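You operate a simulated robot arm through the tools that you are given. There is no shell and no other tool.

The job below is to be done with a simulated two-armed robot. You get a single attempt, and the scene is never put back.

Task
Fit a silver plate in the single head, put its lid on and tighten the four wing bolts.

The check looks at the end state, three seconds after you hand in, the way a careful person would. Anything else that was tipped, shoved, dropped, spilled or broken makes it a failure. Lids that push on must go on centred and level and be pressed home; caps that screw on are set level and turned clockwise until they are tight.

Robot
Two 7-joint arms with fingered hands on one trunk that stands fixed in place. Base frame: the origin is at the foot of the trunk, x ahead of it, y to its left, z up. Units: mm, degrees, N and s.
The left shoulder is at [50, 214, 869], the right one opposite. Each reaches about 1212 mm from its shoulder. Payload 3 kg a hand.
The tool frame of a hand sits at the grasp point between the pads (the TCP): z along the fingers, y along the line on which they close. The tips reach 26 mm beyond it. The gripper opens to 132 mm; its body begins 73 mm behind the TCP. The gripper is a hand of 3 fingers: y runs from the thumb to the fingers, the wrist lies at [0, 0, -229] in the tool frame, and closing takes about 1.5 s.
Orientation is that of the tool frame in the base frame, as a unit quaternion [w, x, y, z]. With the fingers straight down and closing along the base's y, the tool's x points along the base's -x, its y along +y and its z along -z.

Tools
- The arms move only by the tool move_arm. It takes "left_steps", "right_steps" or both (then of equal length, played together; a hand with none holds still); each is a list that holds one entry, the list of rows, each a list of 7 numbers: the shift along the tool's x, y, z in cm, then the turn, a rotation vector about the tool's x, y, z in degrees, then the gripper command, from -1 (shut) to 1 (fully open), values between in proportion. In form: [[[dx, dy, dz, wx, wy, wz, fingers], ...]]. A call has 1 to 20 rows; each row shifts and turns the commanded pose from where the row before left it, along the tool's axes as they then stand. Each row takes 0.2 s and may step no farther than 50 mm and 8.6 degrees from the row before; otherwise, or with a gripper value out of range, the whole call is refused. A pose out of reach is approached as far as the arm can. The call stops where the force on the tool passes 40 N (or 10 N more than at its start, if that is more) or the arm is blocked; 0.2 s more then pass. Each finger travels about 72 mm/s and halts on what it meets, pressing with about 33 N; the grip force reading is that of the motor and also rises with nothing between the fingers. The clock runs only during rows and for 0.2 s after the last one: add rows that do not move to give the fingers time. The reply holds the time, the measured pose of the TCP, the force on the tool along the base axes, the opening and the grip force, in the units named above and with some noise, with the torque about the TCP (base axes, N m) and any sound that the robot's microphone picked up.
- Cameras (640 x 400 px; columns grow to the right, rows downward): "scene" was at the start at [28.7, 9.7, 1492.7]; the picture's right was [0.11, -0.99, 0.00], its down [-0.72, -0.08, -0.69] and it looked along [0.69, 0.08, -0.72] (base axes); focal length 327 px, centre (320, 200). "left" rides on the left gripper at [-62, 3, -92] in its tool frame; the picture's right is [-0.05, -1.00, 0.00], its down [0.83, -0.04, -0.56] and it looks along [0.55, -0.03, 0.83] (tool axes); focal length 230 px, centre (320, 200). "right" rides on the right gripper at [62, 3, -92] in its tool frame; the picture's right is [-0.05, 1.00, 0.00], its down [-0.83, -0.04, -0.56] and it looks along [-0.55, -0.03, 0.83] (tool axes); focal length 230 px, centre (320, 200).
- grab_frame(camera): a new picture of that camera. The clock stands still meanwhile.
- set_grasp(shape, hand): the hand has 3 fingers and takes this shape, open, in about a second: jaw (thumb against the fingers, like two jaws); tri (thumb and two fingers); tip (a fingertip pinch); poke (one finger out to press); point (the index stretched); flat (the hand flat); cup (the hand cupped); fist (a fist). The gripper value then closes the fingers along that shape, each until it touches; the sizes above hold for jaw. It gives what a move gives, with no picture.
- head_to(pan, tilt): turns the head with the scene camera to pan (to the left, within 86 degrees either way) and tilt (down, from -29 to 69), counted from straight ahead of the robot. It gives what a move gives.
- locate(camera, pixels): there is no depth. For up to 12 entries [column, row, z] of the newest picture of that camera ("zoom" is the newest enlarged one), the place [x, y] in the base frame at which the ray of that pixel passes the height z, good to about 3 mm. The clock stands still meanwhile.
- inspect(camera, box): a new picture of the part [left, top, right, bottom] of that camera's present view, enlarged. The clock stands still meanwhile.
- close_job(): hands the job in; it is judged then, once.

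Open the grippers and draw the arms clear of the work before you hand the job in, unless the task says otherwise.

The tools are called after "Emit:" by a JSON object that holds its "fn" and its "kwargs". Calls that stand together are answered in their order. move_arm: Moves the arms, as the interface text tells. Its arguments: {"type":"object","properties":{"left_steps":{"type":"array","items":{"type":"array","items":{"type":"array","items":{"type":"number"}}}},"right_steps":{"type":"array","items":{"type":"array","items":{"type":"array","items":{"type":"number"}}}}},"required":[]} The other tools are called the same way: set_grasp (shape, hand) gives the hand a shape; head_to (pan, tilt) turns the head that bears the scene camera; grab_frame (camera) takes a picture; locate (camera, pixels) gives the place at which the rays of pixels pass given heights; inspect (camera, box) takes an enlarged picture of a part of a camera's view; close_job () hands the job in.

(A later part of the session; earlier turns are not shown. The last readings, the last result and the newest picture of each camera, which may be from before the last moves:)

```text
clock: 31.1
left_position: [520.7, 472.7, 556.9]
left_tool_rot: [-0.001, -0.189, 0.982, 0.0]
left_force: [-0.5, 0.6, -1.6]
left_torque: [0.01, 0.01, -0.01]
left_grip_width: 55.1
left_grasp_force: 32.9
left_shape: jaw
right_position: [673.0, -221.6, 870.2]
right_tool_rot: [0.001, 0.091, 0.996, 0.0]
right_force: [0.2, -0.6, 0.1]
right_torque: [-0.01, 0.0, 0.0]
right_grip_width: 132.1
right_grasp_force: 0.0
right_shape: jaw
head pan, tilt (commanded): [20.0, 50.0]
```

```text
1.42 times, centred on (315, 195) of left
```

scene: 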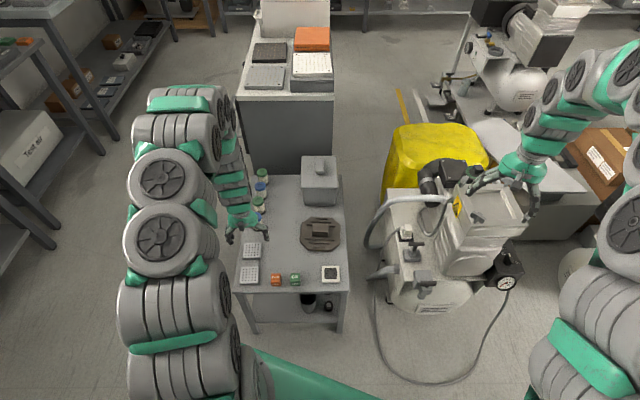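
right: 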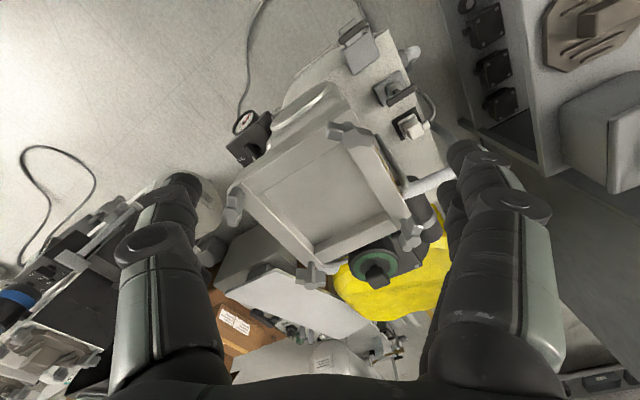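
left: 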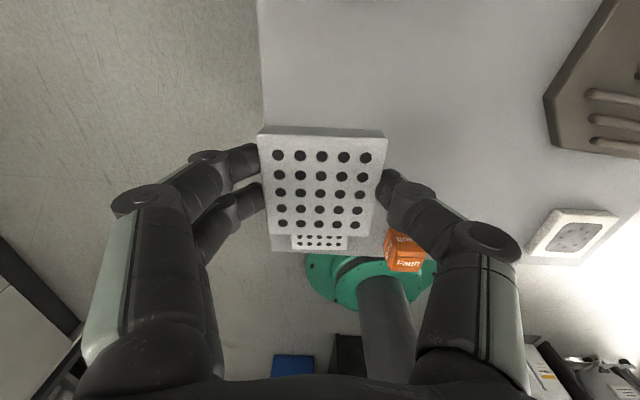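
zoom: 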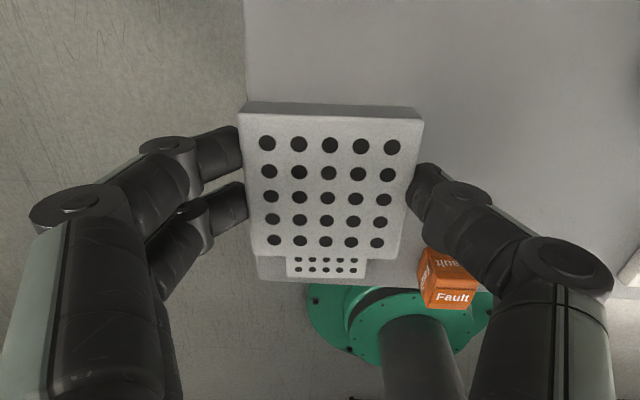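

The distal finger links lean inward at ~45°, so they may touch the recess rim before the plate reaches the floor. I'll move the right hand aside (up and to the right) and try other hand shapes with it to see which has the steepest fingers.

Emit:
{"fn": "move_arm", "kwargs": {"right_steps": [[[0, 0, -3, 0, 0, 0, 1], [1.5, -2.5, -3, 0, 0, 0, 1], [1.5, -3, -2, 0, 0, 0, 1], [1.5, -3, -2, 0, 0, 0, 1], [1.5, -3, -2, 0, 0, 0, 1], [1.5, -3, -1, 0, 0, 0, 1], [1.5, -3, -1, 0, 0, 0, 1], [0, 0, 0, 0, 0, 0, 1]]]}}

Emit:
{"fn": "set_grasp", "kwargs": {"shape": "tip", "hand": "right"}}

Emit:
{"fn": "head_to", "kwargs": {"pan": -25, "tilt": 45}}

Emit:
{"fn": "grab_frame", "kwargs": {"camera": "scene"}}

Emit:
{"fn": "grab_frame", "kwargs": {"camera": "right"}}

```text
clock: 32.9
left_position: [520.8, 472.8, 557.4]
left_tool_rot: [0.0, -0.189, 0.982, 0.0]
left_force: [-0.2, 0.7, -1.9]
left_torque: [0.03, 0.0, 0.0]
left_grip_width: 55.2
left_grasp_force: 32.4
left_shape: jaw
right_position: [549.7, -377.2, 1011.0]
right_tool_rot: [0.0, 0.091, 0.996, 0.0]
right_force: [0.6, -0.3, 1.0]
right_torque: [0.04, 0.03, 0.0]
right_grip_width: 132.0
right_grasp_force: 0.0
right_shape: jaw
head pan, tilt (commanded): [20.0, 50.0]
```

```text
clock: 33.8
left_position: [520.5, 473.9, 558.0]
left_tool_rot: [-0.001, -0.188, 0.982, 0.0]
left_force: [0.2, 0.5, -2.5]
left_torque: [0.0, -0.01, 0.01]
left_grip_width: 55.2
left_grasp_force: 32.5
left_shape: jaw
right_position: [550.1, -376.4, 1011.5]
right_tool_rot: [0.0, 0.092, 0.996, 0.0]
right_force: [-0.6, 0.0, 0.4]
right_torque: [-0.01, -0.04, -0.02]
right_grip_width: 131.6
right_grasp_force: 0.0
right_shape: tip
head pan, tilt (commanded): [20.0, 50.0]
```

```text
clock: 34.9
left_position: [520.4, 473.2, 557.1]
left_tool_rot: [0.0, -0.188, 0.982, 0.0]
left_force: [-0.5, -0.4, -2.1]
left_torque: [-0.03, 0.02, -0.01]
left_grip_width: 55.5
left_grasp_force: 33.1
left_shape: jaw
right_position: [549.4, -374.6, 1010.9]
right_tool_rot: [0.001, 0.092, 0.996, 0.0]
right_force: [-0.1, 0.3, -0.1]
right_torque: [-0.02, -0.03, -0.03]
right_grip_width: 131.8
right_grasp_force: 0.1
right_shape: tip
head pan, tilt (commanded): [-25.0, 45.0]
```

```text
taken
```

scene: 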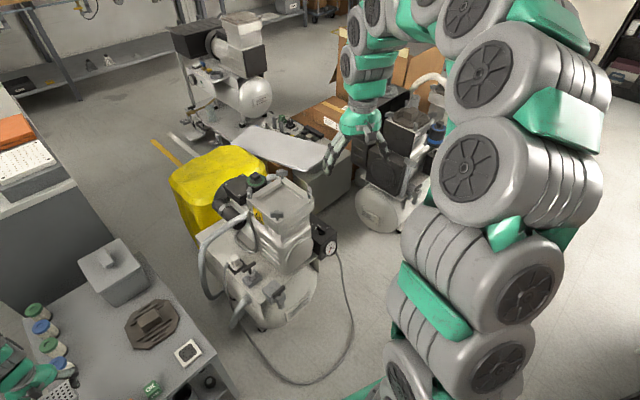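

```text
taken
```

right: 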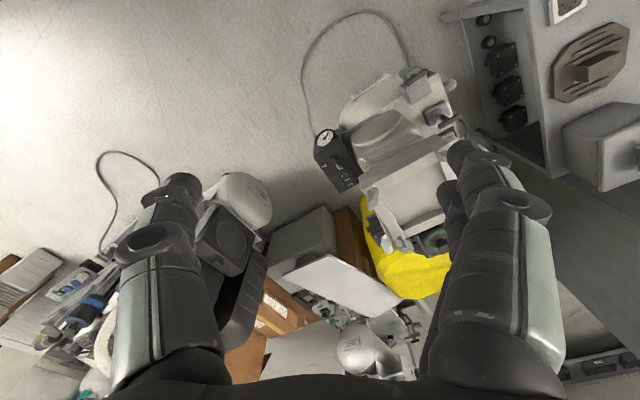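

In "tip" shape open, the hand looks like jaw. I'll close the right hand to about 62 mm in this shape and look, to compare finger inclination.

Emit:
{"fn": "move_arm", "kwargs": {"right_steps": [[[0, 0, 0, 0, 0, 0, -0.06], [0, 0, 0, 0, 0, 0, -0.06], [0, 0, 0, 0, 0, 0, -0.06], [0, 0, 0, 0, 0, 0, -0.06], [0, 0, 0, 0, 0, 0, -0.06]]]}}

Emit:
{"fn": "grab_frame", "kwargs": {"camera": "right"}}

Emit:
{"fn": "inspect", "kwargs": {"camera": "scene", "box": [310, 80, 420, 190]}}

Emit:
{"fn": "set_grasp", "kwargs": {"shape": "tri", "hand": "right"}}

Emit:
{"fn": "move_arm", "kwargs": {"right_steps": [[[0, 0, 0, 0, 0, 0, -0.06], [0, 0, 0, 0, 0, 0, -0.06], [0, 0, 0, 0, 0, 0, -0.06], [0, 0, 0, 0, 0, 0, -0.06], [0, 0, 0, 0, 0, 0, -0.06]]]}}

Emit:
{"fn": "grab_frame", "kwargs": {"camera": "right"}}

Emit:
{"fn": "inspect", "kwargs": {"camera": "scene", "box": [310, 80, 420, 190]}}

```text
clock: 36.1
left_position: [521.5, 474.4, 556.5]
left_tool_rot: [-0.001, -0.188, 0.982, 0.0]
left_force: [0.4, -0.7, -1.5]
left_torque: [-0.03, 0.0, 0.0]
left_grip_width: 55.2
left_grasp_force: 33.3
left_shape: jaw
right_position: [549.5, -376.5, 1011.1]
right_tool_rot: [-0.001, 0.091, 0.996, -0.001]
right_force: [0.7, 0.1, -0.9]
right_torque: [-0.01, 0.01, 0.02]
right_grip_width: 62.6
right_grasp_force: 0.1
right_shape: tip
head pan, tilt (commanded): [-25.0, 45.0]
```

```text
taken
```

right: 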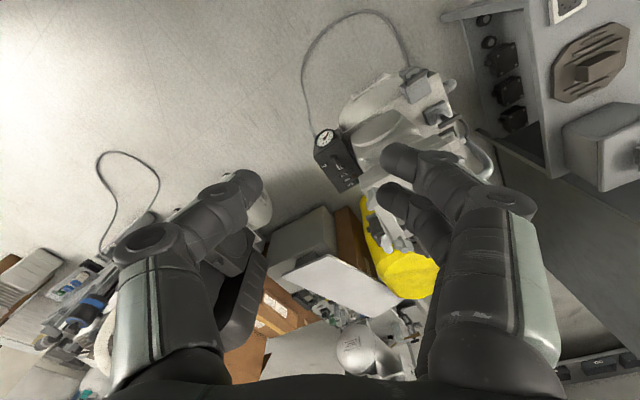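

```text
3.64 times, centred on (365, 135) of scene
```

zoom: 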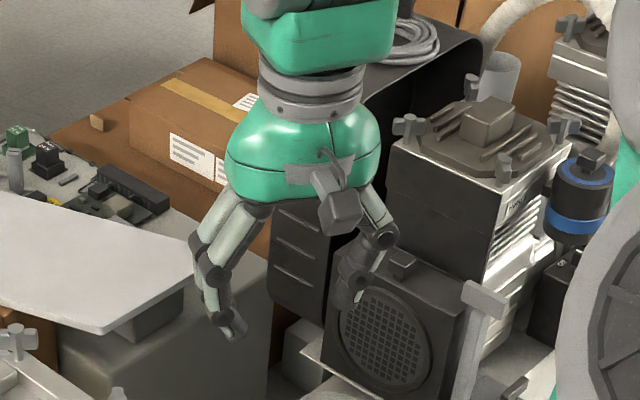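

```text
clock: 37.0
left_position: [520.6, 472.2, 557.6]
left_tool_rot: [0.0, -0.188, 0.982, 0.0]
left_force: [0.2, 0.1, -2.1]
left_torque: [-0.01, 0.0, 0.05]
left_grip_width: 55.2
left_grasp_force: 32.9
left_shape: jaw
right_position: [550.3, -376.5, 1011.0]
right_tool_rot: [0.001, 0.091, 0.996, -0.001]
right_force: [-0.1, 0.0, -0.3]
right_torque: [0.01, -0.02, -0.03]
right_grip_width: 131.7
right_grasp_force: 0.1
right_shape: tri
head pan, tilt (commanded): [-25.0, 45.0]
```

```text
clock: 38.2
left_position: [520.0, 471.9, 557.0]
left_tool_rot: [0.0, -0.188, 0.982, 0.0]
left_force: [-0.3, 0.1, -1.5]
left_torque: [0.01, 0.0, -0.02]
left_grip_width: 55.1
left_grasp_force: 32.6
left_shape: jaw
right_position: [549.1, -376.8, 1011.0]
right_tool_rot: [0.0, 0.092, 0.996, 0.0]
right_force: [-0.3, -0.8, -0.7]
right_torque: [0.0, -0.04, -0.05]
right_grip_width: 62.7
right_grasp_force: 0.0
right_shape: tri
head pan, tilt (commanded): [-25.0, 45.0]
```

```text
taken
```

right: 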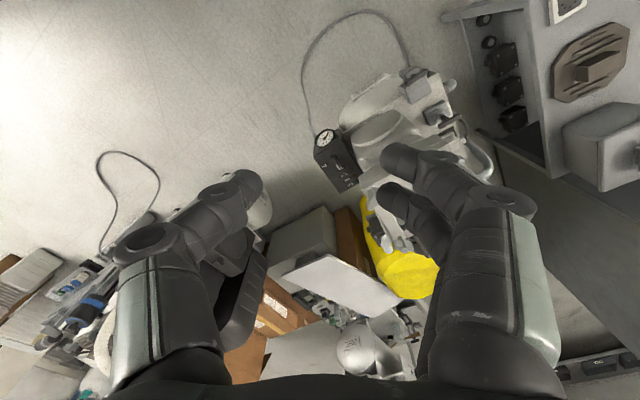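

```text
3.64 times, centred on (365, 135) of scene
```

zoom: 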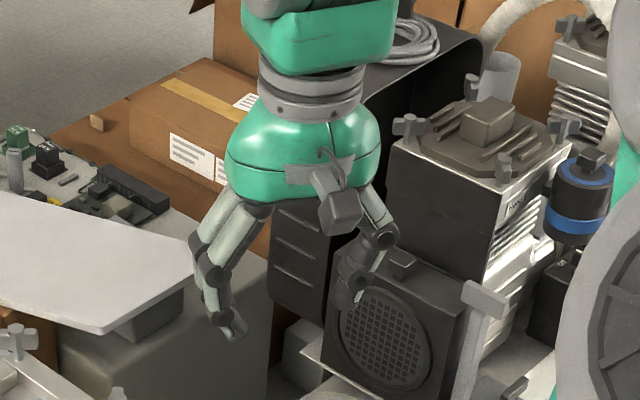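

At 62 mm the distal links lean only ~20°, and the recess is a bit longer along its other axis (115 mm), so I'll turn the left hand by −90° for placing. I'll raise the plate to z≈950 while turning, and move the right hand farther aside.

Emit:
{"fn": "move_arm", "kwargs": {"left_steps": [[[0, 0, -4.3, 0, 0, 0, -1], [0, 0, -4.3, 0, 0, 8.2, -1], [0, 0, -4.3, 0, 0, 8.2, -1], [0, 0, -4.3, 0, 0, 8.2, -1], [0, 0, -4.3, 0, 0, 8.2, -1], [0, 0, -4.3, 0, 0, 8.2, -1], [0, 0, -4.3, 0, 0, 8.2, -1], [0, 0, -4.3, 0, 0, 8.2, -1], [0, 0, -4.3, 0, 0, 8.2, -1], [0, 0, 0, 0, 0, 8.2, -1], [0, 0, 0, 0, 0, 8.2, -1], [0, 0, 0, 0, 0, 8.0, -1], [0, 0, 0, 0, 0, 0, -1]]], "right_steps": [[[2, -3.6, 0, 0, 0, 0, 0.5], [2, -3.6, 0, 0, 0, 0, 1], [2, -3.6, 0, 0, 0, 0, 1], [2, -3.6, 0, 0, 0, 0, 1], [2, -3.6, 0, 0, 0, 0, 1], [0, 0, 0, 0, 0, 0, 1], [0, 0, 0, 0, 0, 0, 1], [0, 0, 0, 0, 0, 0, 1], [0, 0, 0, 0, 0, 0, 1], [0, 0, 0, 0, 0, 0, 1], [0, 0, 0, 0, 0, 0, 1], [0, 0, 0, 0, 0, 0, 1], [0, 0, 0, 0, 0, 0, 1]]]}}

Emit:
{"fn": "grab_frame", "kwargs": {"camera": "left"}}

Emit:
{"fn": "grab_frame", "kwargs": {"camera": "scene"}}

```text
clock: 41.0
left_position: [524.2, 474.1, 944.7]
left_tool_rot: [0.0, 0.562, 0.827, 0.0]
left_force: [0.6, -0.1, -0.9]
left_torque: [-0.04, 0.03, -0.02]
left_grip_width: 55.2
left_grasp_force: 32.6
left_shape: jaw
right_position: [418.0, -533.5, 1010.2]
right_tool_rot: [0.001, 0.09, 0.996, 0.001]
right_force: [-0.1, -0.2, 0.3]
right_torque: [-0.04, 0.02, -0.01]
right_grip_width: 132.2
right_grasp_force: 0.0
right_shape: tri
head pan, tilt (commanded): [-25.0, 45.0]
```

```text
taken
```

left: 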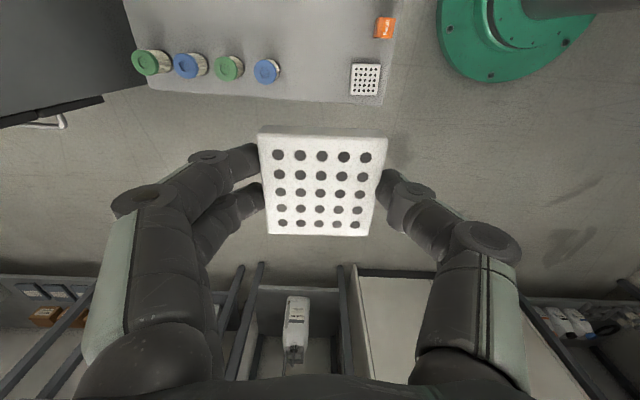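

```text
taken
```

scene: 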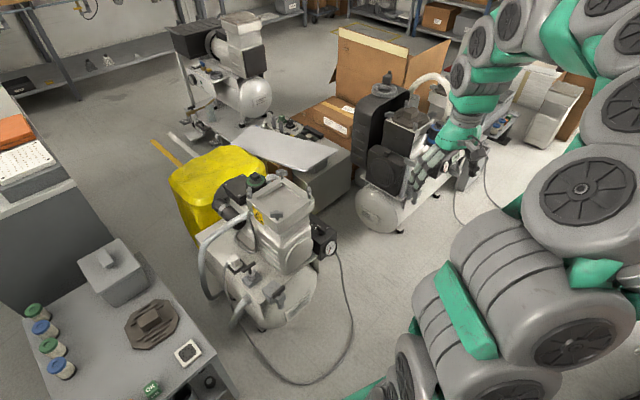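

The hand is now at y-axis angle 21.6°, plate held steady. I'll carry it across to above the head at about (773,−240,870).

Emit:
{"fn": "move_arm", "kwargs": {"left_steps": [[[-4.7, -0.2, 0.0, 0, 0, 0, -1], [-4.7, -0.2, 0.3, 0, 0, 0, -1], [-4.7, -0.2, 0.3, 0, 0, 0, -1], [-4.7, -0.2, 0.3, 0, 0, 0, -1], [-4.7, -0.2, 0.3, 0, 0, 0, -1], [-4.7, -0.2, 0.3, 0, 0, 0, -1], [-4.7, -0.2, 0.5, 0, 0, 0, -1], [-4.7, -0.2, 0.5, 0, 0, 0, -1], [-4.7, -0.2, 0.5, 0, 0, 0, -1], [-4.7, -0.2, 0.5, 0, 0, 0, -1], [-4.7, -0.2, 0.5, 0, 0, 0, -1], [-4.7, -0.2, 0.5, 0, 0, 0, -1], [-4.7, -0.2, 0.5, 0, 0, 0, -1], [-4.7, -0.2, 0.5, 0, 0, 0, -1], [-4.7, -0.2, 0.5, 0, 0, 0, -1], [-4.7, -0.2, 0.5, 0, 0, 0, -1], [0, 0, 0, 0, 0, 0, -1]]]}}

Emit:
{"fn": "grab_frame", "kwargs": {"camera": "left"}}

Emit:
{"fn": "grab_frame", "kwargs": {"camera": "scene"}}

```text
clock: 44.6
left_position: [736.5, -180.2, 873.9]
left_tool_rot: [-0.001, 0.561, 0.828, 0.0]
left_force: [-0.3, 0.2, -2.3]
left_torque: [0.01, 0.01, 0.02]
left_grip_width: 55.2
left_grasp_force: 33.0
left_shape: jaw
left hand out of reach, approached as far as the arm can: row 15, 16
right_position: [417.8, -533.3, 1011.0]
right_tool_rot: [0.0, 0.091, 0.996, 0.0]
right_force: [-0.3, 0.0, -0.1]
right_torque: [-0.01, -0.02, -0.02]
right_grip_width: 131.9
right_grasp_force: 0.0
right_shape: tri
head pan, tilt (commanded): [-25.0, 45.0]
```

```text
taken
```

left: 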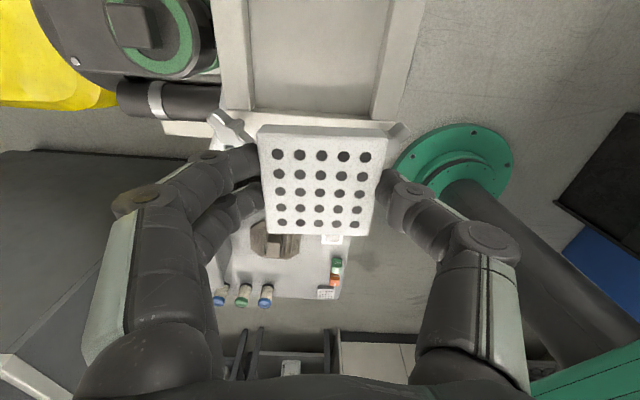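

```text
taken
```

scene: 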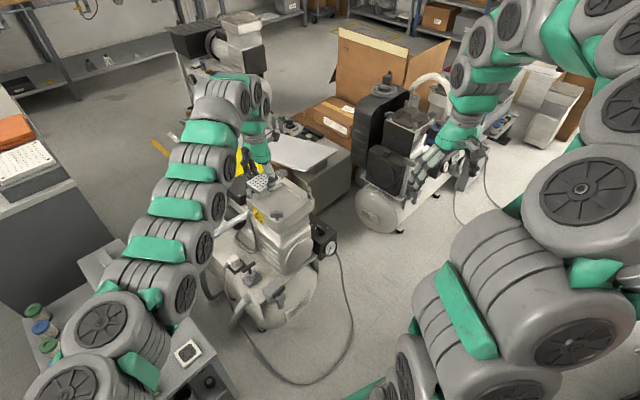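

The left arm reports out of reach at (736,−180), likely a joint limit with this yaw rather than distance. I'll try turning the hand back toward +90° (base) at this spot and see whether it can move on toward the head centre.

Emit:
{"fn": "move_arm", "kwargs": {"left_steps": [[[0, 0, 0, 0, 0, -8.2, -1], [0, 0, 0, 0, 0, -8.2, -1], [0, 0, 0, 0, 0, -8.2, -1], [0, 0, 0, 0, 0, -8.2, -1], [0, 0, 0, 0, 0, -8.2, -1], [0, 0, 0, 0, 0, -8.2, -1], [0, 0, 0, 0, 0, -8.2, -1], [0, 0, 0, 0, 0, -8.2, -1], [0, 0, 0, 0, 0, -8.2, -1], [0, 0, 0, 0, 0, -8.2, -1], [0, 0, 0, 0, 0, -8.0, -1], [0, 0, 0, 0, 0, 0, -1]]]}}

```text
clock: 47.2
left_position: [739.0, -178.5, 873.0]
left_tool_rot: [-0.001, -0.188, 0.982, 0.0]
left_force: [0.4, 0.2, -0.9]
left_torque: [0.02, -0.01, 0.01]
left_grip_width: 54.9
left_grasp_force: 33.4
left_shape: jaw
right_position: [417.5, -533.4, 1011.0]
right_tool_rot: [-0.001, 0.09, 0.996, 0.001]
right_force: [0.3, 0.3, 0.2]
right_torque: [-0.02, 0.01, -0.04]
right_grip_width: 131.9
right_grasp_force: 0.1
right_shape: tri
head pan, tilt (commanded): [-25.0, 45.0]
```

The turn worked. Now I'll move toward the head centre (TCP target ≈(773,−235)) at the same height.

Emit:
{"fn": "move_arm", "kwargs": {"left_steps": [[[-0.35, -2.1, 0, 0, 0, 0, -1], [-0.35, -2.2, 0, 0, 0, 0, -1], [-0.35, -2.2, 0, 0, 0, 0, -1], [0, 0, 0, 0, 0, 0, -1]]]}}

Emit:
{"fn": "grab_frame", "kwargs": {"camera": "left"}}

Emit:
{"fn": "grab_frame", "kwargs": {"camera": "scene"}}

```text
clock: 48.2
left_position: [740.4, -186.3, 872.6]
left_tool_rot: [0.0, -0.188, 0.982, 0.0]
left_force: [0.4, 0.3, -0.8]
left_torque: [0.01, 0.01, -0.02]
left_grip_width: 54.9
left_grasp_force: 32.6
left_shape: jaw
left hand out of reach, approached as far as the arm can: row 1, 2, 3
right_position: [417.9, -534.2, 1010.7]
right_tool_rot: [0.001, 0.091, 0.996, 0.0]
right_force: [-0.2, -0.5, 0.1]
right_torque: [0.01, -0.01, -0.01]
right_grip_width: 132.1
right_grasp_force: 0.1
right_shape: tri
head pan, tilt (commanded): [-25.0, 45.0]
```

```text
taken
```

left: 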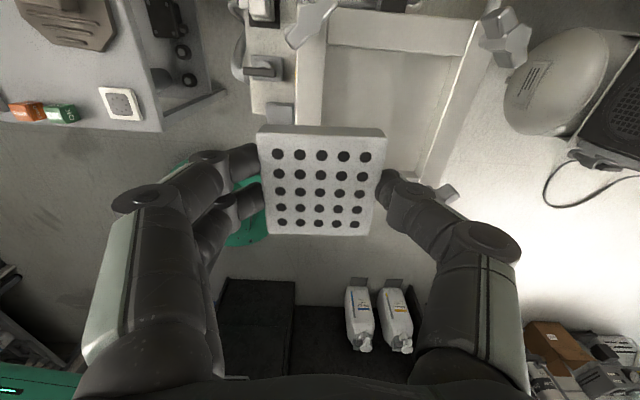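

```text
taken
```

scene: 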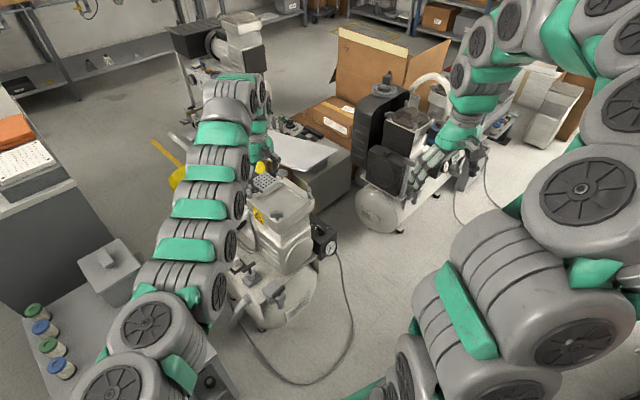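

The arm stretches straight: wrist distance from the shoulder is ~832 mm here, the same as in the earlier out-of-reach case, so the left arm cannot reach the head. The right arm can; I'll set this plate back on a free spot of the bench at about (545,340) with the left hand, so the right hand can pick it up there.

Emit:
{"fn": "move_arm", "kwargs": {"left_steps": [[[-0.13, 4.6, 0, 0, 0, 0, -1], [-0.13, 4.6, 0, 0, 0, 0, -1], [-0.13, 4.6, 0, 0, 0, 0, -1], [-0.13, 4.6, 0, 0, 0, 0, -1], [-0.13, 4.6, 0, 0, 0, 0, -1], [-0.13, 4.6, 0, 0, 0, 0, -1], [-0.13, 4.6, 0, 0, 0, 0, -1], [-0.13, 4.6, 0, 0, 0, 0, -1], [-0.13, 4.6, 0, 0, 0, 0, -1], [-0.13, 4.6, 0, 0, 0, 0, -1], [-0.13, 4.6, 0, 0, 0, 0, -1], [-0.13, 4.6, 0, 0, 0, 0, -1], [0, 0, 0, 0, 0, 0, -1]]]}}

Emit:
{"fn": "head_to", "kwargs": {"pan": 20, "tilt": 50}}

Emit:
{"fn": "grab_frame", "kwargs": {"camera": "scene"}}

Emit:
{"fn": "grab_frame", "kwargs": {"camera": "left"}}

```text
clock: 51.0
left_position: [550.2, 330.7, 872.1]
left_tool_rot: [0.0, -0.188, 0.982, 0.001]
left_force: [0.2, 0.6, -1.6]
left_torque: [0.01, -0.07, 0.0]
left_grip_width: 54.8
left_grasp_force: 33.0
left_shape: jaw
right_position: [418.7, -533.5, 1011.6]
right_tool_rot: [0.0, 0.091, 0.996, 0.0]
right_force: [-0.1, -0.2, -0.3]
right_torque: [-0.01, 0.01, 0.01]
right_grip_width: 131.8
right_grasp_force: 0.1
right_shape: tri
head pan, tilt (commanded): [-25.0, 45.0]
```

```text
clock: 52.1
left_position: [550.6, 330.2, 872.3]
left_tool_rot: [0.0, -0.188, 0.982, 0.0]
left_force: [-1.1, -0.3, -1.5]
left_torque: [-0.01, 0.01, -0.02]
left_grip_width: 54.3
left_grasp_force: 33.1
left_shape: jaw
right_position: [418.0, -533.3, 1011.2]
right_tool_rot: [-0.001, 0.091, 0.996, 0.0]
right_force: [-0.7, -0.1, 0.4]
right_torque: [0.0, 0.01, 0.01]
right_grip_width: 131.9
right_grasp_force: 0.0
right_shape: tri
head pan, tilt (commanded): [20.0, 50.0]
```

```text
taken
```

scene: 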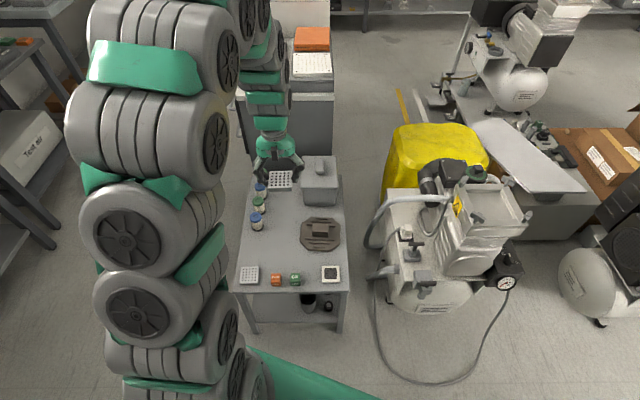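

```text
taken
```

left: 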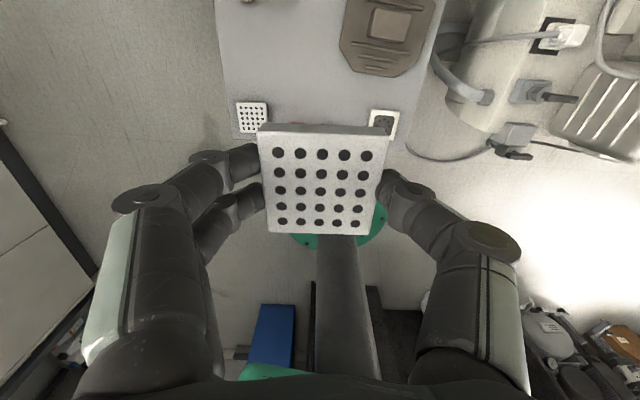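

I'll check the free spot by locating the neighbours on the bench in this view: Fault (275,280), OK (295,279), plate 2 (249,275), lid near-left corners (302,247)/(312,251).

Emit:
{"fn": "inspect", "kwargs": {"camera": "scene", "box": [235, 205, 355, 300]}}

Emit:
{"fn": "locate", "kwargs": {"camera": "zoom", "pixels": [[187, 345, 450], [210, 318, 450], [290, 340, 450], [270, 318, 450], [85, 290, 450], [35, 290, 450], [255, 183, 450], [320, 210, 450], [180, 250, 450], [250, 150, 450]]}}

```text
4.21 times, centred on (295, 252) of scene
```

zoom: 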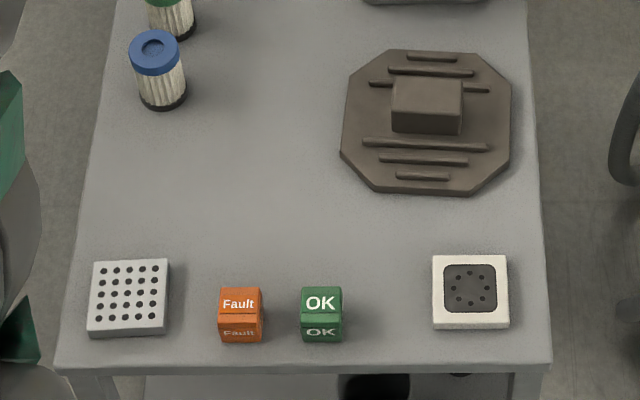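

```text
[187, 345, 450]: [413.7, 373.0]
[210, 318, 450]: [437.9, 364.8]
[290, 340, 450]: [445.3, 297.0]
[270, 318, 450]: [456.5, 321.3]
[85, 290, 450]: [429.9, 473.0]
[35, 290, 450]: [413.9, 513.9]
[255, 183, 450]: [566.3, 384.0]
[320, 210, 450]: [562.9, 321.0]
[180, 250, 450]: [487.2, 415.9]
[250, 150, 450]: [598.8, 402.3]
```

Free area on the bench near zoom (270,205) → about (545,352) is clear of the lid, cubes and filter. I'll shift there and descend to just above the bench (TCP z≈488).

Emit:
{"fn": "move_arm", "kwargs": {"left_steps": [[[-0.55, 2.3, 0, 0, 0, 0, -1], [0, 0, 4.8, 0, 0, 0, -1], [0, 0, 4.8, 0, 0, 0, -1], [0, 0, 4.8, 0, 0, 0, -1], [0, 0, 4.8, 0, 0, 0, -1], [0, 0, 4.8, 0, 0, 0, -1], [0, 0, 4.8, 0, 0, 0, -1], [0, 0, 4.8, 0, 0, 0, -1], [0, 0, 3.8, 0, 0, 0, -1], [0, 0, 0, 0, 0, 0, -1]]]}}

Emit:
{"fn": "inspect", "kwargs": {"camera": "scene", "box": [235, 205, 355, 300]}}

```text
clock: 54.3
left_position: [545.1, 358.4, 495.0]
left_tool_rot: [0.0, -0.188, 0.982, 0.0]
left_force: [0.4, 0.0, -2.1]
left_torque: [0.0, 0.0, 0.0]
left_grip_width: 54.9
left_grasp_force: 33.1
left_shape: jaw
right_position: [418.1, -533.9, 1010.1]
right_tool_rot: [0.0, 0.091, 0.996, 0.001]
right_force: [-0.2, 0.0, -0.3]
right_torque: [-0.02, -0.01, 0.02]
right_grip_width: 132.2
right_grasp_force: 0.0
right_shape: tri
head pan, tilt (commanded): [20.0, 50.0]
```

```text
4.21 times, centred on (295, 252) of scene
```

zoom: 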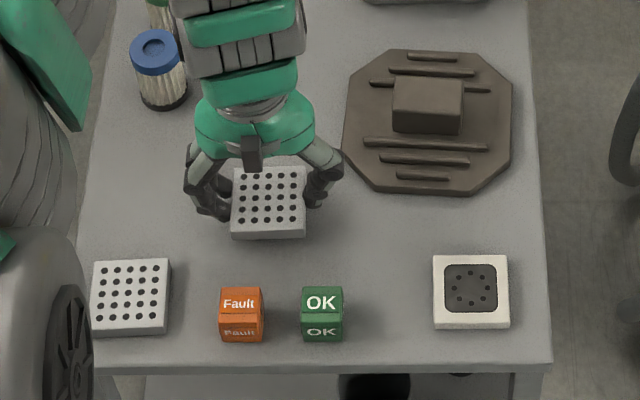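

The plate hovers over the free spot (zoom (268,205)), thumb knuckle passing above the lid's edge. I'll lower in small steps and watch the vertical force.

Emit:
{"fn": "move_arm", "kwargs": {"left_steps": [[[0, 0, 0.6, 0, 0, 0, -1], [0, 0, 0.5, 0, 0, 0, -1], [0, 0, 0.2, 0, 0, 0, -1], [0, 0, 0, 0, 0, 0, -1]]]}}

Emit:
{"fn": "inspect", "kwargs": {"camera": "scene", "box": [265, 220, 325, 275]}}

```text
clock: 55.3
left_position: [546.0, 356.5, 482.2]
left_tool_rot: [0.0, -0.188, 0.982, 0.0]
left_force: [0.5, 0.5, -1.2]
left_torque: [0.0, 0.04, 0.03]
left_grip_width: 54.7
left_grasp_force: 33.5
left_shape: jaw
right_position: [417.3, -534.0, 1011.3]
right_tool_rot: [0.0, 0.091, 0.996, -0.001]
right_force: [-0.2, 0.1, 0.3]
right_torque: [-0.03, 0.01, 0.03]
right_grip_width: 132.0
right_grasp_force: 0.0
right_shape: tri
head pan, tilt (commanded): [20.0, 50.0]
```

```text
7.27 times, centred on (295, 248) of scene
```

zoom: 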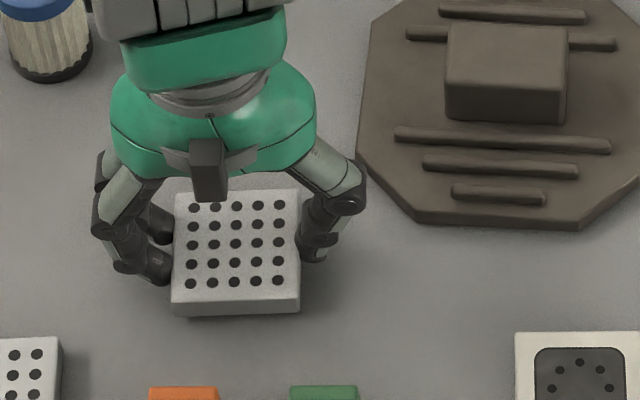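

Still 4 mm above the earlier grasp height; I'll lower millimetre by millimetre until contact shows.

Emit:
{"fn": "move_arm", "kwargs": {"left_steps": [[[0, 0, 0.15, 0, 0, 0, -1], [0, 0, 0.1, 0, 0, 0, -1], [0, 0, 0.1, 0, 0, 0, -1], [0, 0, 0, 0, 0, 0, -1]]]}}

```text
clock: 56.3
left_position: [547.4, 357.0, 480.2]
left_tool_rot: [0.0, -0.188, 0.982, -0.001]
left_force: [-0.6, -0.1, -2.2]
left_torque: [0.0, 0.03, -0.02]
left_grip_width: 54.9
left_grasp_force: 32.9
left_shape: jaw
right_position: [419.2, -534.7, 1011.5]
right_tool_rot: [0.0, 0.091, 0.996, 0.0]
right_force: [0.0, -0.4, -0.7]
right_torque: [0.0, 0.0, -0.01]
right_grip_width: 131.8
right_grasp_force: 0.1
right_shape: tri
head pan, tilt (commanded): [20.0, 50.0]
```

No contact yet (only the plate's ~2 N weight). Lowering a little more.

Emit:
{"fn": "move_arm", "kwargs": {"left_steps": [[[0, 0, 0.1, 0, 0, 0, -1], [0, 0, 0.1, 0, 0, 0, -1], [0, 0, 0, 0, 0, 0, -1]]]}}

```text
clock: 57.1
left_position: [545.3, 354.7, 478.2]
left_tool_rot: [0.0, -0.188, 0.982, 0.0]
left_force: [0.0, -0.4, -1.6]
left_torque: [-0.02, 0.01, 0.0]
left_grip_width: 54.8
left_grasp_force: 33.1
left_shape: jaw
right_position: [418.4, -534.6, 1010.7]
right_tool_rot: [0.0, 0.091, 0.996, -0.001]
right_force: [1.1, 0.3, 0.3]
right_torque: [-0.01, 0.0, 0.0]
right_grip_width: 131.8
right_grasp_force: 0.0
right_shape: tri
head pan, tilt (commanded): [20.0, 50.0]
```

Emit:
{"fn": "move_arm", "kwargs": {"left_steps": [[[0, 0, 0.1, 0, 0, 0, -1], [0, 0, 0.1, 0, 0, 0, -1], [0, 0, 0, 0, 0, 0, -1]]]}}

```text
clock: 57.9
left_position: [545.2, 356.3, 476.4]
left_tool_rot: [-0.001, -0.189, 0.982, 0.0]
left_force: [-4.5, -1.3, 15.7]
left_torque: [0.35, 0.26, 0.13]
left_grip_width: 54.7
left_grasp_force: 32.8
left_shape: jaw
right_position: [417.6, -532.9, 1010.0]
right_tool_rot: [0.001, 0.091, 0.996, 0.0]
right_force: [0.3, 0.4, -0.6]
right_torque: [0.02, 0.0, 0.03]
right_grip_width: 131.9
right_grasp_force: 0.1
right_shape: tri
head pan, tilt (commanded): [20.0, 50.0]
```

Contact with the bench at z≈477 (15.7 N up). I'll open the left fingers a little and raise the hand away.

Emit:
{"fn": "move_arm", "kwargs": {"left_steps": [[[0, 0, -0.1, 0, 0, 0, -0.1], [0, 0, 0, 0, 0, 0, 0.1], [0, 0, 0, 0, 0, 0, 0.2], [0, 0, 0, 0, 0, 0, 0.2], [0, 0, -2, 0, 0, 0, 0.2], [0, 0, -4, 0, 0, 0, 0.2], [0, 0, -4.5, 0, 0, 0, 0.5], [0, 0, -4.5, 0, 0, 0, 1], [0, 0, -4.5, 0, 0, 0, 1], [0, 0, -4.5, 0, 0, 0, 1], [0, 0, 0, 0, 0, 0, 1]]]}}

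Emit:
{"fn": "inspect", "kwargs": {"camera": "scene", "box": [235, 205, 355, 300]}}

Emit:
{"fn": "grab_frame", "kwargs": {"camera": "left"}}

```text
clock: 60.3
left_position: [545.6, 353.1, 715.1]
left_tool_rot: [0.0, -0.189, 0.982, 0.0]
left_force: [-0.4, -0.6, 0.3]
left_torque: [0.03, 0.01, 0.0]
left_grip_width: 131.8
left_grasp_force: 0.1
left_shape: jaw
right_position: [418.3, -533.6, 1009.4]
right_tool_rot: [0.0, 0.091, 0.996, 0.0]
right_force: [-0.4, -1.0, -0.9]
right_torque: [-0.03, 0.01, -0.03]
right_grip_width: 131.9
right_grasp_force: 0.0
right_shape: tri
head pan, tilt (commanded): [20.0, 50.0]
```

```text
4.21 times, centred on (295, 252) of scene
```

zoom: 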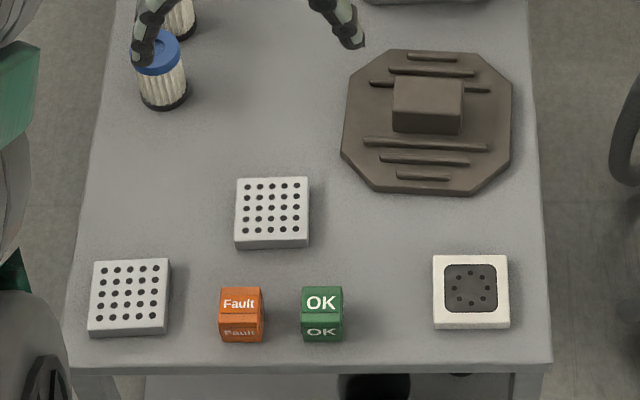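

```text
taken
```

left: 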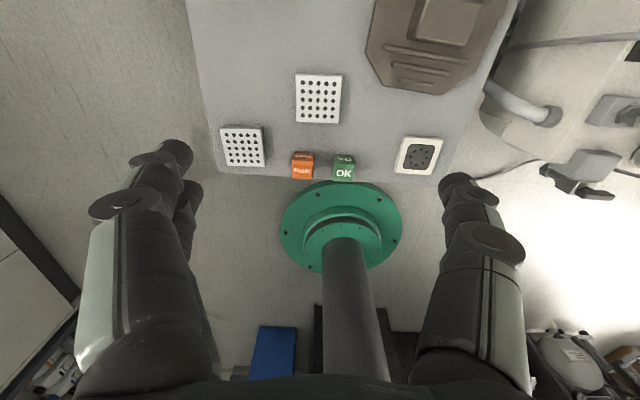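

Plate 1 rests at about (545,352). I'll move the left arm up and out to the left so the right arm can reach over to the bench.

Emit:
{"fn": "move_arm", "kwargs": {"left_steps": [[[-0.6, 2.5, -3.5, 0, 0, 0, 1], [-0.6, 3, -3.5, 0, 0, 0, 1], [-0.6, 3, -3.5, 0, 0, 0, 1], [-0.6, 3.2, -3.5, 0, 0, 0, 1], [-0.6, 3.2, -3.5, 0, 0, 0, 1], [-0.6, 3.2, -3.5, 0, 0, 0, 1], [-0.6, 3.2, -3.5, 0, 0, 0, 1], [0.5, 4, -2, 0, 0, 0, 1], [0.5, 4, -1, 0, 0, 0, 1], [0, 0, 0, 0, 0, 0, 1]]]}}

Emit:
{"fn": "head_to", "kwargs": {"pan": 5, "tilt": 50}}

Emit:
{"fn": "grab_frame", "kwargs": {"camera": "scene"}}

```text
clock: 62.5
left_position: [466.9, 639.0, 993.4]
left_tool_rot: [0.0, -0.188, 0.982, -0.001]
left_force: [0.3, -0.7, -0.3]
left_torque: [0.01, 0.01, -0.02]
left_grip_width: 131.9
left_grasp_force: 0.1
left_shape: jaw
right_position: [418.2, -533.5, 1011.1]
right_tool_rot: [0.0, 0.091, 0.996, 0.0]
right_force: [0.2, -0.6, -0.1]
right_torque: [0.02, -0.01, -0.04]
right_grip_width: 131.6
right_grasp_force: 0.0
right_shape: tri
head pan, tilt (commanded): [20.0, 50.0]
```

```text
clock: 63.3
left_position: [467.2, 638.2, 993.8]
left_tool_rot: [0.0, -0.188, 0.982, 0.0]
left_force: [-0.5, 0.2, -1.4]
left_torque: [-0.02, 0.01, 0.05]
left_grip_width: 132.1
left_grasp_force: 0.0
left_shape: jaw
right_position: [418.5, -533.4, 1009.1]
right_tool_rot: [0.0, 0.091, 0.996, -0.001]
right_force: [-0.6, -0.4, -0.8]
right_torque: [0.0, 0.01, -0.02]
right_grip_width: 131.8
right_grasp_force: 0.0
right_shape: tri
head pan, tilt (commanded): [5.0, 50.0]
```

```text
taken
```

scene: 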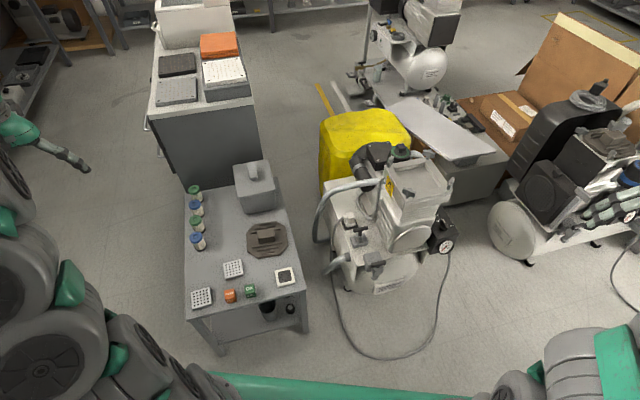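

The view is clear. I'll set the right hand back to jaw and bring it over to above the plate on the bench, high up, in one sweep.

Emit:
{"fn": "set_grasp", "kwargs": {"shape": "jaw", "hand": "right"}}

Emit:
{"fn": "move_arm", "kwargs": {"right_steps": [[[-0.3, 4.7, 0, 0, 0, 0, 1], [-0.3, 4.7, 0, 0, 0, 0, 1], [-0.3, 4.7, 0, 0, 0, 0, 1], [0.2, 4.7, 0, 0, 0, 0, 1], [0.2, 4.7, 0, 0, 0, 0, 1], [0.2, 4.7, 0, 0, 0, 0, 1], [0.2, 4.7, 0, 0, 0, 0, 1], [0.2, 4.7, 0, 0, 0, 0, 1], [0.2, 4.7, 0.5, 0, 0, 0, 1], [0.2, 4.7, 1, 0, 0, 0, 1], [0.2, 4.7, 1, 0, 0, 0, 1], [0.2, 4.7, 1, 0, 0, 0, 1], [0.2, 4.7, 1, 0, 0, 0, 1], [0.2, 4.7, 1, 0, 0, 0, 1], [0.4, 4.7, 1, 0, 0, 0, 1], [0.4, 4.7, 1, 0, 0, 0, 1], [0.5, 4.7, 1, 0, 0, 0, 1], [0.5, 4.7, 1, 0, 0, 0, 1], [0, 0, 0, 0, 0, 0, 1]]]}}

Emit:
{"fn": "grab_frame", "kwargs": {"camera": "scene"}}

Emit:
{"fn": "grab_frame", "kwargs": {"camera": "right"}}

```text
clock: 64.2
left_position: [466.6, 638.1, 992.9]
left_tool_rot: [0.001, -0.188, 0.982, 0.001]
left_force: [-0.5, -0.3, 0.4]
left_torque: [-0.01, 0.02, -0.03]
left_grip_width: 132.0
left_grasp_force: 0.0
left_shape: jaw
right_position: [418.3, -533.9, 1011.3]
right_tool_rot: [0.0, 0.09, 0.996, 0.0]
right_force: [0.6, -0.4, -0.4]
right_torque: [0.0, 0.02, -0.01]
right_grip_width: 131.7
right_grasp_force: 0.1
right_shape: jaw
head pan, tilt (commanded): [5.0, 50.0]
```

```text
clock: 68.2
left_position: [468.3, 638.1, 994.0]
left_tool_rot: [0.0, -0.188, 0.982, 0.0]
left_force: [0.4, 0.1, -0.2]
left_torque: [0.01, 0.03, -0.01]
left_grip_width: 132.0
left_grasp_force: 0.2
left_shape: jaw
right_position: [543.8, 304.3, 916.1]
right_tool_rot: [0.0, 0.09, 0.996, 0.0]
right_force: [0.1, 0.6, -0.5]
right_torque: [0.0, 0.0, 0.0]
right_grip_width: 131.8
right_grasp_force: 0.1
right_shape: jaw
head pan, tilt (commanded): [5.0, 50.0]
```

```text
taken
```

scene: 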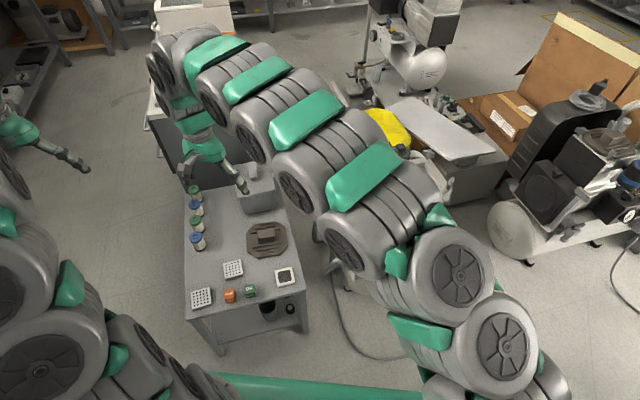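

```text
taken
```

right: 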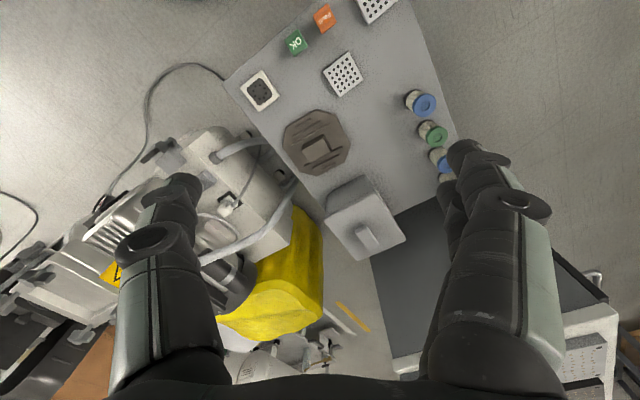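

The right arm reaches over the bench fine. I'll turn it +32° to align with the plate, move above (545,352) and descend to z≈650 in stages.

Emit:
{"fn": "move_arm", "kwargs": {"right_steps": [[[0, 0, 0, 0, 0, -8.03, 1], [0, 0, 0, 0, 0, -8.03, 1], [0, 0, 0, 0, 0, -8.03, 0.8], [0, 0, 0, 0, 0, -8.03, 0.6], [-1.87, 4.39, 0, 0, 0, 0, 0.5], [0, 0, 4.4, 0, 0, 0, 0.5], [0, 0, 4.4, 0, 0, 0, 0.5], [0, 0, 4.4, 0, 0, 0, 0.5], [0, 0, 4.4, 0, 0, 0, 0.5], [0, 0, 4.4, 0, 0, 0, 0.5], [0, 0, 4.4, 0, 0, 0, 0.5], [0, 0, 0, 0, 0, 0, 0.5]]]}}

Emit:
{"fn": "grab_frame", "kwargs": {"camera": "scene"}}

Emit:
{"fn": "grab_frame", "kwargs": {"camera": "right"}}

```text
clock: 70.8
left_position: [466.5, 638.6, 994.0]
left_tool_rot: [0.0, -0.188, 0.982, -0.001]
left_force: [-0.4, -0.4, 0.0]
left_torque: [0.01, 0.03, 0.0]
left_grip_width: 131.8
left_grasp_force: 0.1
left_shape: jaw
right_position: [543.6, 351.6, 653.0]
right_tool_rot: [0.0, -0.188, 0.982, -0.001]
right_force: [-0.6, -0.2, -0.5]
right_torque: [-0.01, -0.03, -0.02]
right_grip_width: 99.1
right_grasp_force: 0.1
right_shape: jaw
head pan, tilt (commanded): [5.0, 50.0]
```

```text
taken
```

scene: 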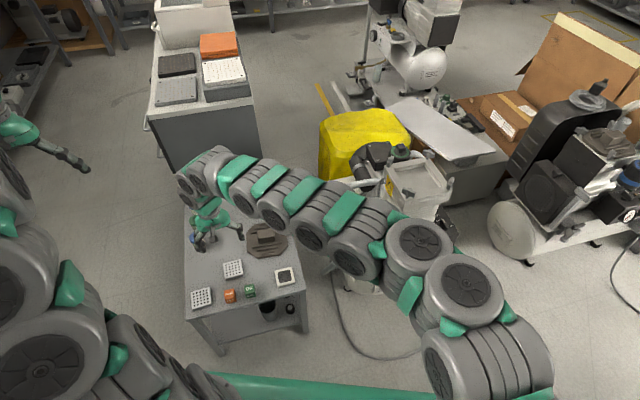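

```text
taken
```

right: 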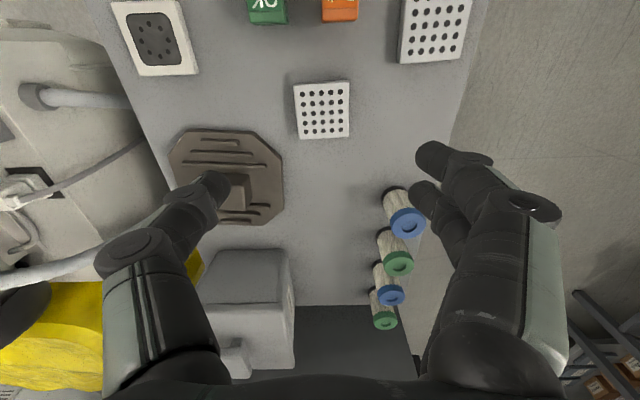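

The plate is at (322,110) in the right camera, where a point straight below the TCP should appear (≈(320,108)). I'll locate its centre and descend to z≈500.

Emit:
{"fn": "inspect", "kwargs": {"camera": "right", "box": [260, 60, 400, 160]}}

Emit:
{"fn": "locate", "kwargs": {"camera": "zoom", "pixels": [[200, 110, 460], [440, 90, 460], [450, 305, 460], [205, 305, 460], [330, 210, 460]]}}

Emit:
{"fn": "move_arm", "kwargs": {"right_steps": [[[0, 0, 4.5, 0, 0, 0, 0.5], [0, 0, 4.5, 0, 0, 0, 0.5], [0, 0, 4.5, 0, 0, 0, 0.5], [0, 0, 1.5, 0, 0, 0, 0.5], [0, 0, 0, 0, 0, 0, 0.5]]]}}

Emit:
{"fn": "grab_frame", "kwargs": {"camera": "right"}}

Emit:
{"fn": "grab_frame", "kwargs": {"camera": "scene"}}

```text
4.00 times, centred on (330, 110) of right
```

zoom: 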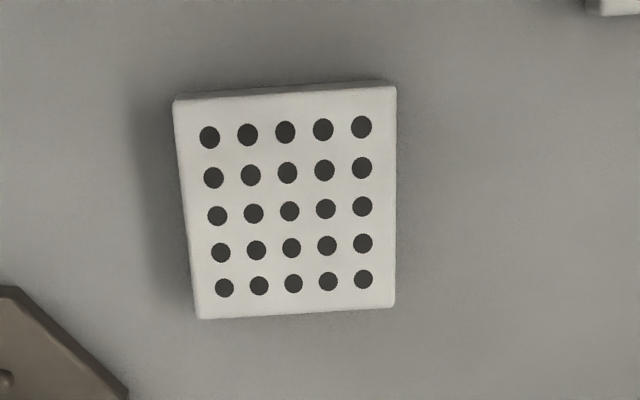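

```text
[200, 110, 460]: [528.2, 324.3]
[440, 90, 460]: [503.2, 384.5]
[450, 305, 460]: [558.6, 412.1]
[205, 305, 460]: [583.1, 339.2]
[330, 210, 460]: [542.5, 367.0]
```

```text
clock: 72.0
left_position: [467.5, 638.1, 994.0]
left_tool_rot: [0.0, -0.188, 0.982, 0.001]
left_force: [0.2, 0.1, -0.7]
left_torque: [-0.02, 0.01, -0.01]
left_grip_width: 131.8
left_grasp_force: 0.0
left_shape: jaw
right_position: [541.4, 351.4, 501.2]
right_tool_rot: [0.0, -0.187, 0.982, 0.0]
right_force: [-0.5, 0.1, -0.1]
right_torque: [0.01, 0.02, 0.02]
right_grip_width: 99.3
right_grasp_force: 0.1
right_shape: jaw
head pan, tilt (commanded): [5.0, 50.0]
```

```text
taken
```

right: 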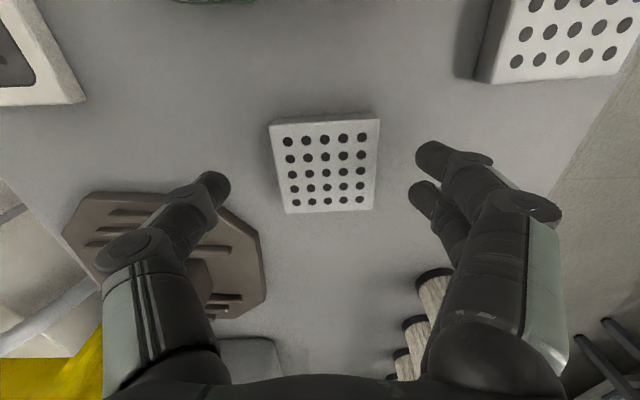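

```text
taken
```

scene: 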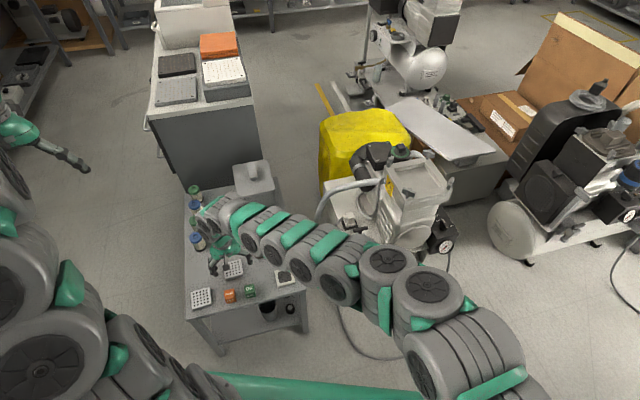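

The plate centre is ~(−3.3,+2.6) mm off in tool x,y and turned about 3° relative to the hand. I'll correct that and descend to TCP z≈480.

Emit:
{"fn": "move_arm", "kwargs": {"right_steps": [[[-0.33, 0.26, 0.5, 0, 0, -3, 0.45], [0, 0, 0.8, 0, 0, 0, 0.45], [0, 0, 0.8, 0, 0, 0, 0.45], [0, 0, 0, 0, 0, 0, 0.45]]]}}

Emit:
{"fn": "grab_frame", "kwargs": {"camera": "right"}}

Emit:
{"fn": "inspect", "kwargs": {"camera": "scene", "box": [180, 220, 310, 310]}}

```text
clock: 73.0
left_position: [467.5, 637.8, 993.5]
left_tool_rot: [0.0, -0.188, 0.982, 0.0]
left_force: [-0.4, -0.5, 0.2]
left_torque: [-0.01, -0.02, -0.03]
left_grip_width: 131.8
left_grasp_force: 0.0
left_shape: jaw
right_position: [545.7, 354.3, 479.4]
right_tool_rot: [0.0, -0.215, 0.977, 0.0]
right_force: [0.5, -0.4, 0.2]
right_torque: [0.02, -0.01, 0.01]
right_grip_width: 95.9
right_grasp_force: 0.0
right_shape: jaw
head pan, tilt (commanded): [5.0, 50.0]
```

```text
taken
```

right: 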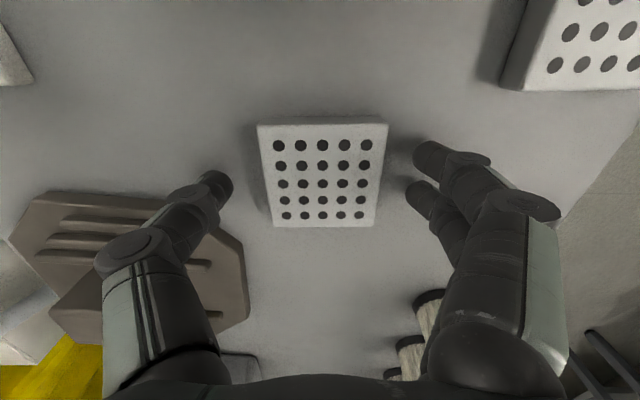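

```text
4.44 times, centred on (245, 265) of scene
```

zoom: 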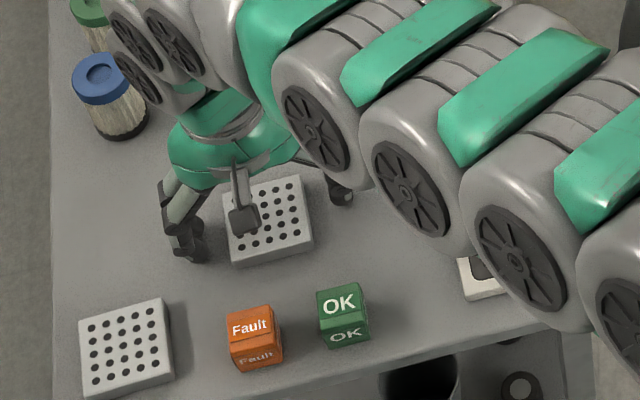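

The plate is now square to the hand and centred (edge (258,125)–(388,123), centre ≈(322,178)). I'll close the right fingers on it.

Emit:
{"fn": "move_arm", "kwargs": {"right_steps": [[[0, 0, 0, 0, 0, 0, 0.2], [0, 0, 0, 0, 0, 0, 0.0], [0, 0, 0, 0, 0, 0, -0.3], [0, 0, 0, 0, 0, 0, -1], [0, 0, 0, 0, 0, 0, -1], [0, 0, 0, 0, 0, 0, -1], [0, 0, 0, 0, 0, 0, -1]]]}}

Emit:
{"fn": "grab_frame", "kwargs": {"camera": "right"}}

```text
clock: 74.6
left_position: [467.2, 639.2, 993.7]
left_tool_rot: [-0.001, -0.188, 0.982, 0.0]
left_force: [0.2, 1.2, 0.6]
left_torque: [0.04, 0.02, 0.03]
left_grip_width: 132.0
left_grasp_force: 0.0
left_shape: jaw
right_position: [545.9, 353.6, 480.8]
right_tool_rot: [0.0, -0.214, 0.977, 0.0]
right_force: [-0.2, 0.2, -0.3]
right_torque: [0.0, 0.04, -0.04]
right_grip_width: 55.5
right_grasp_force: 33.0
right_shape: jaw
head pan, tilt (commanded): [5.0, 50.0]
```

```text
taken
```

right: 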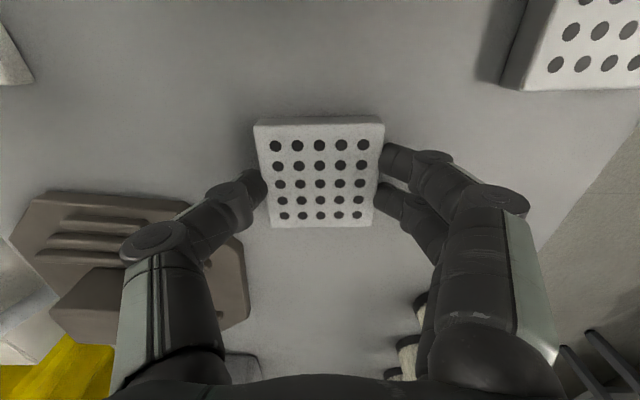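

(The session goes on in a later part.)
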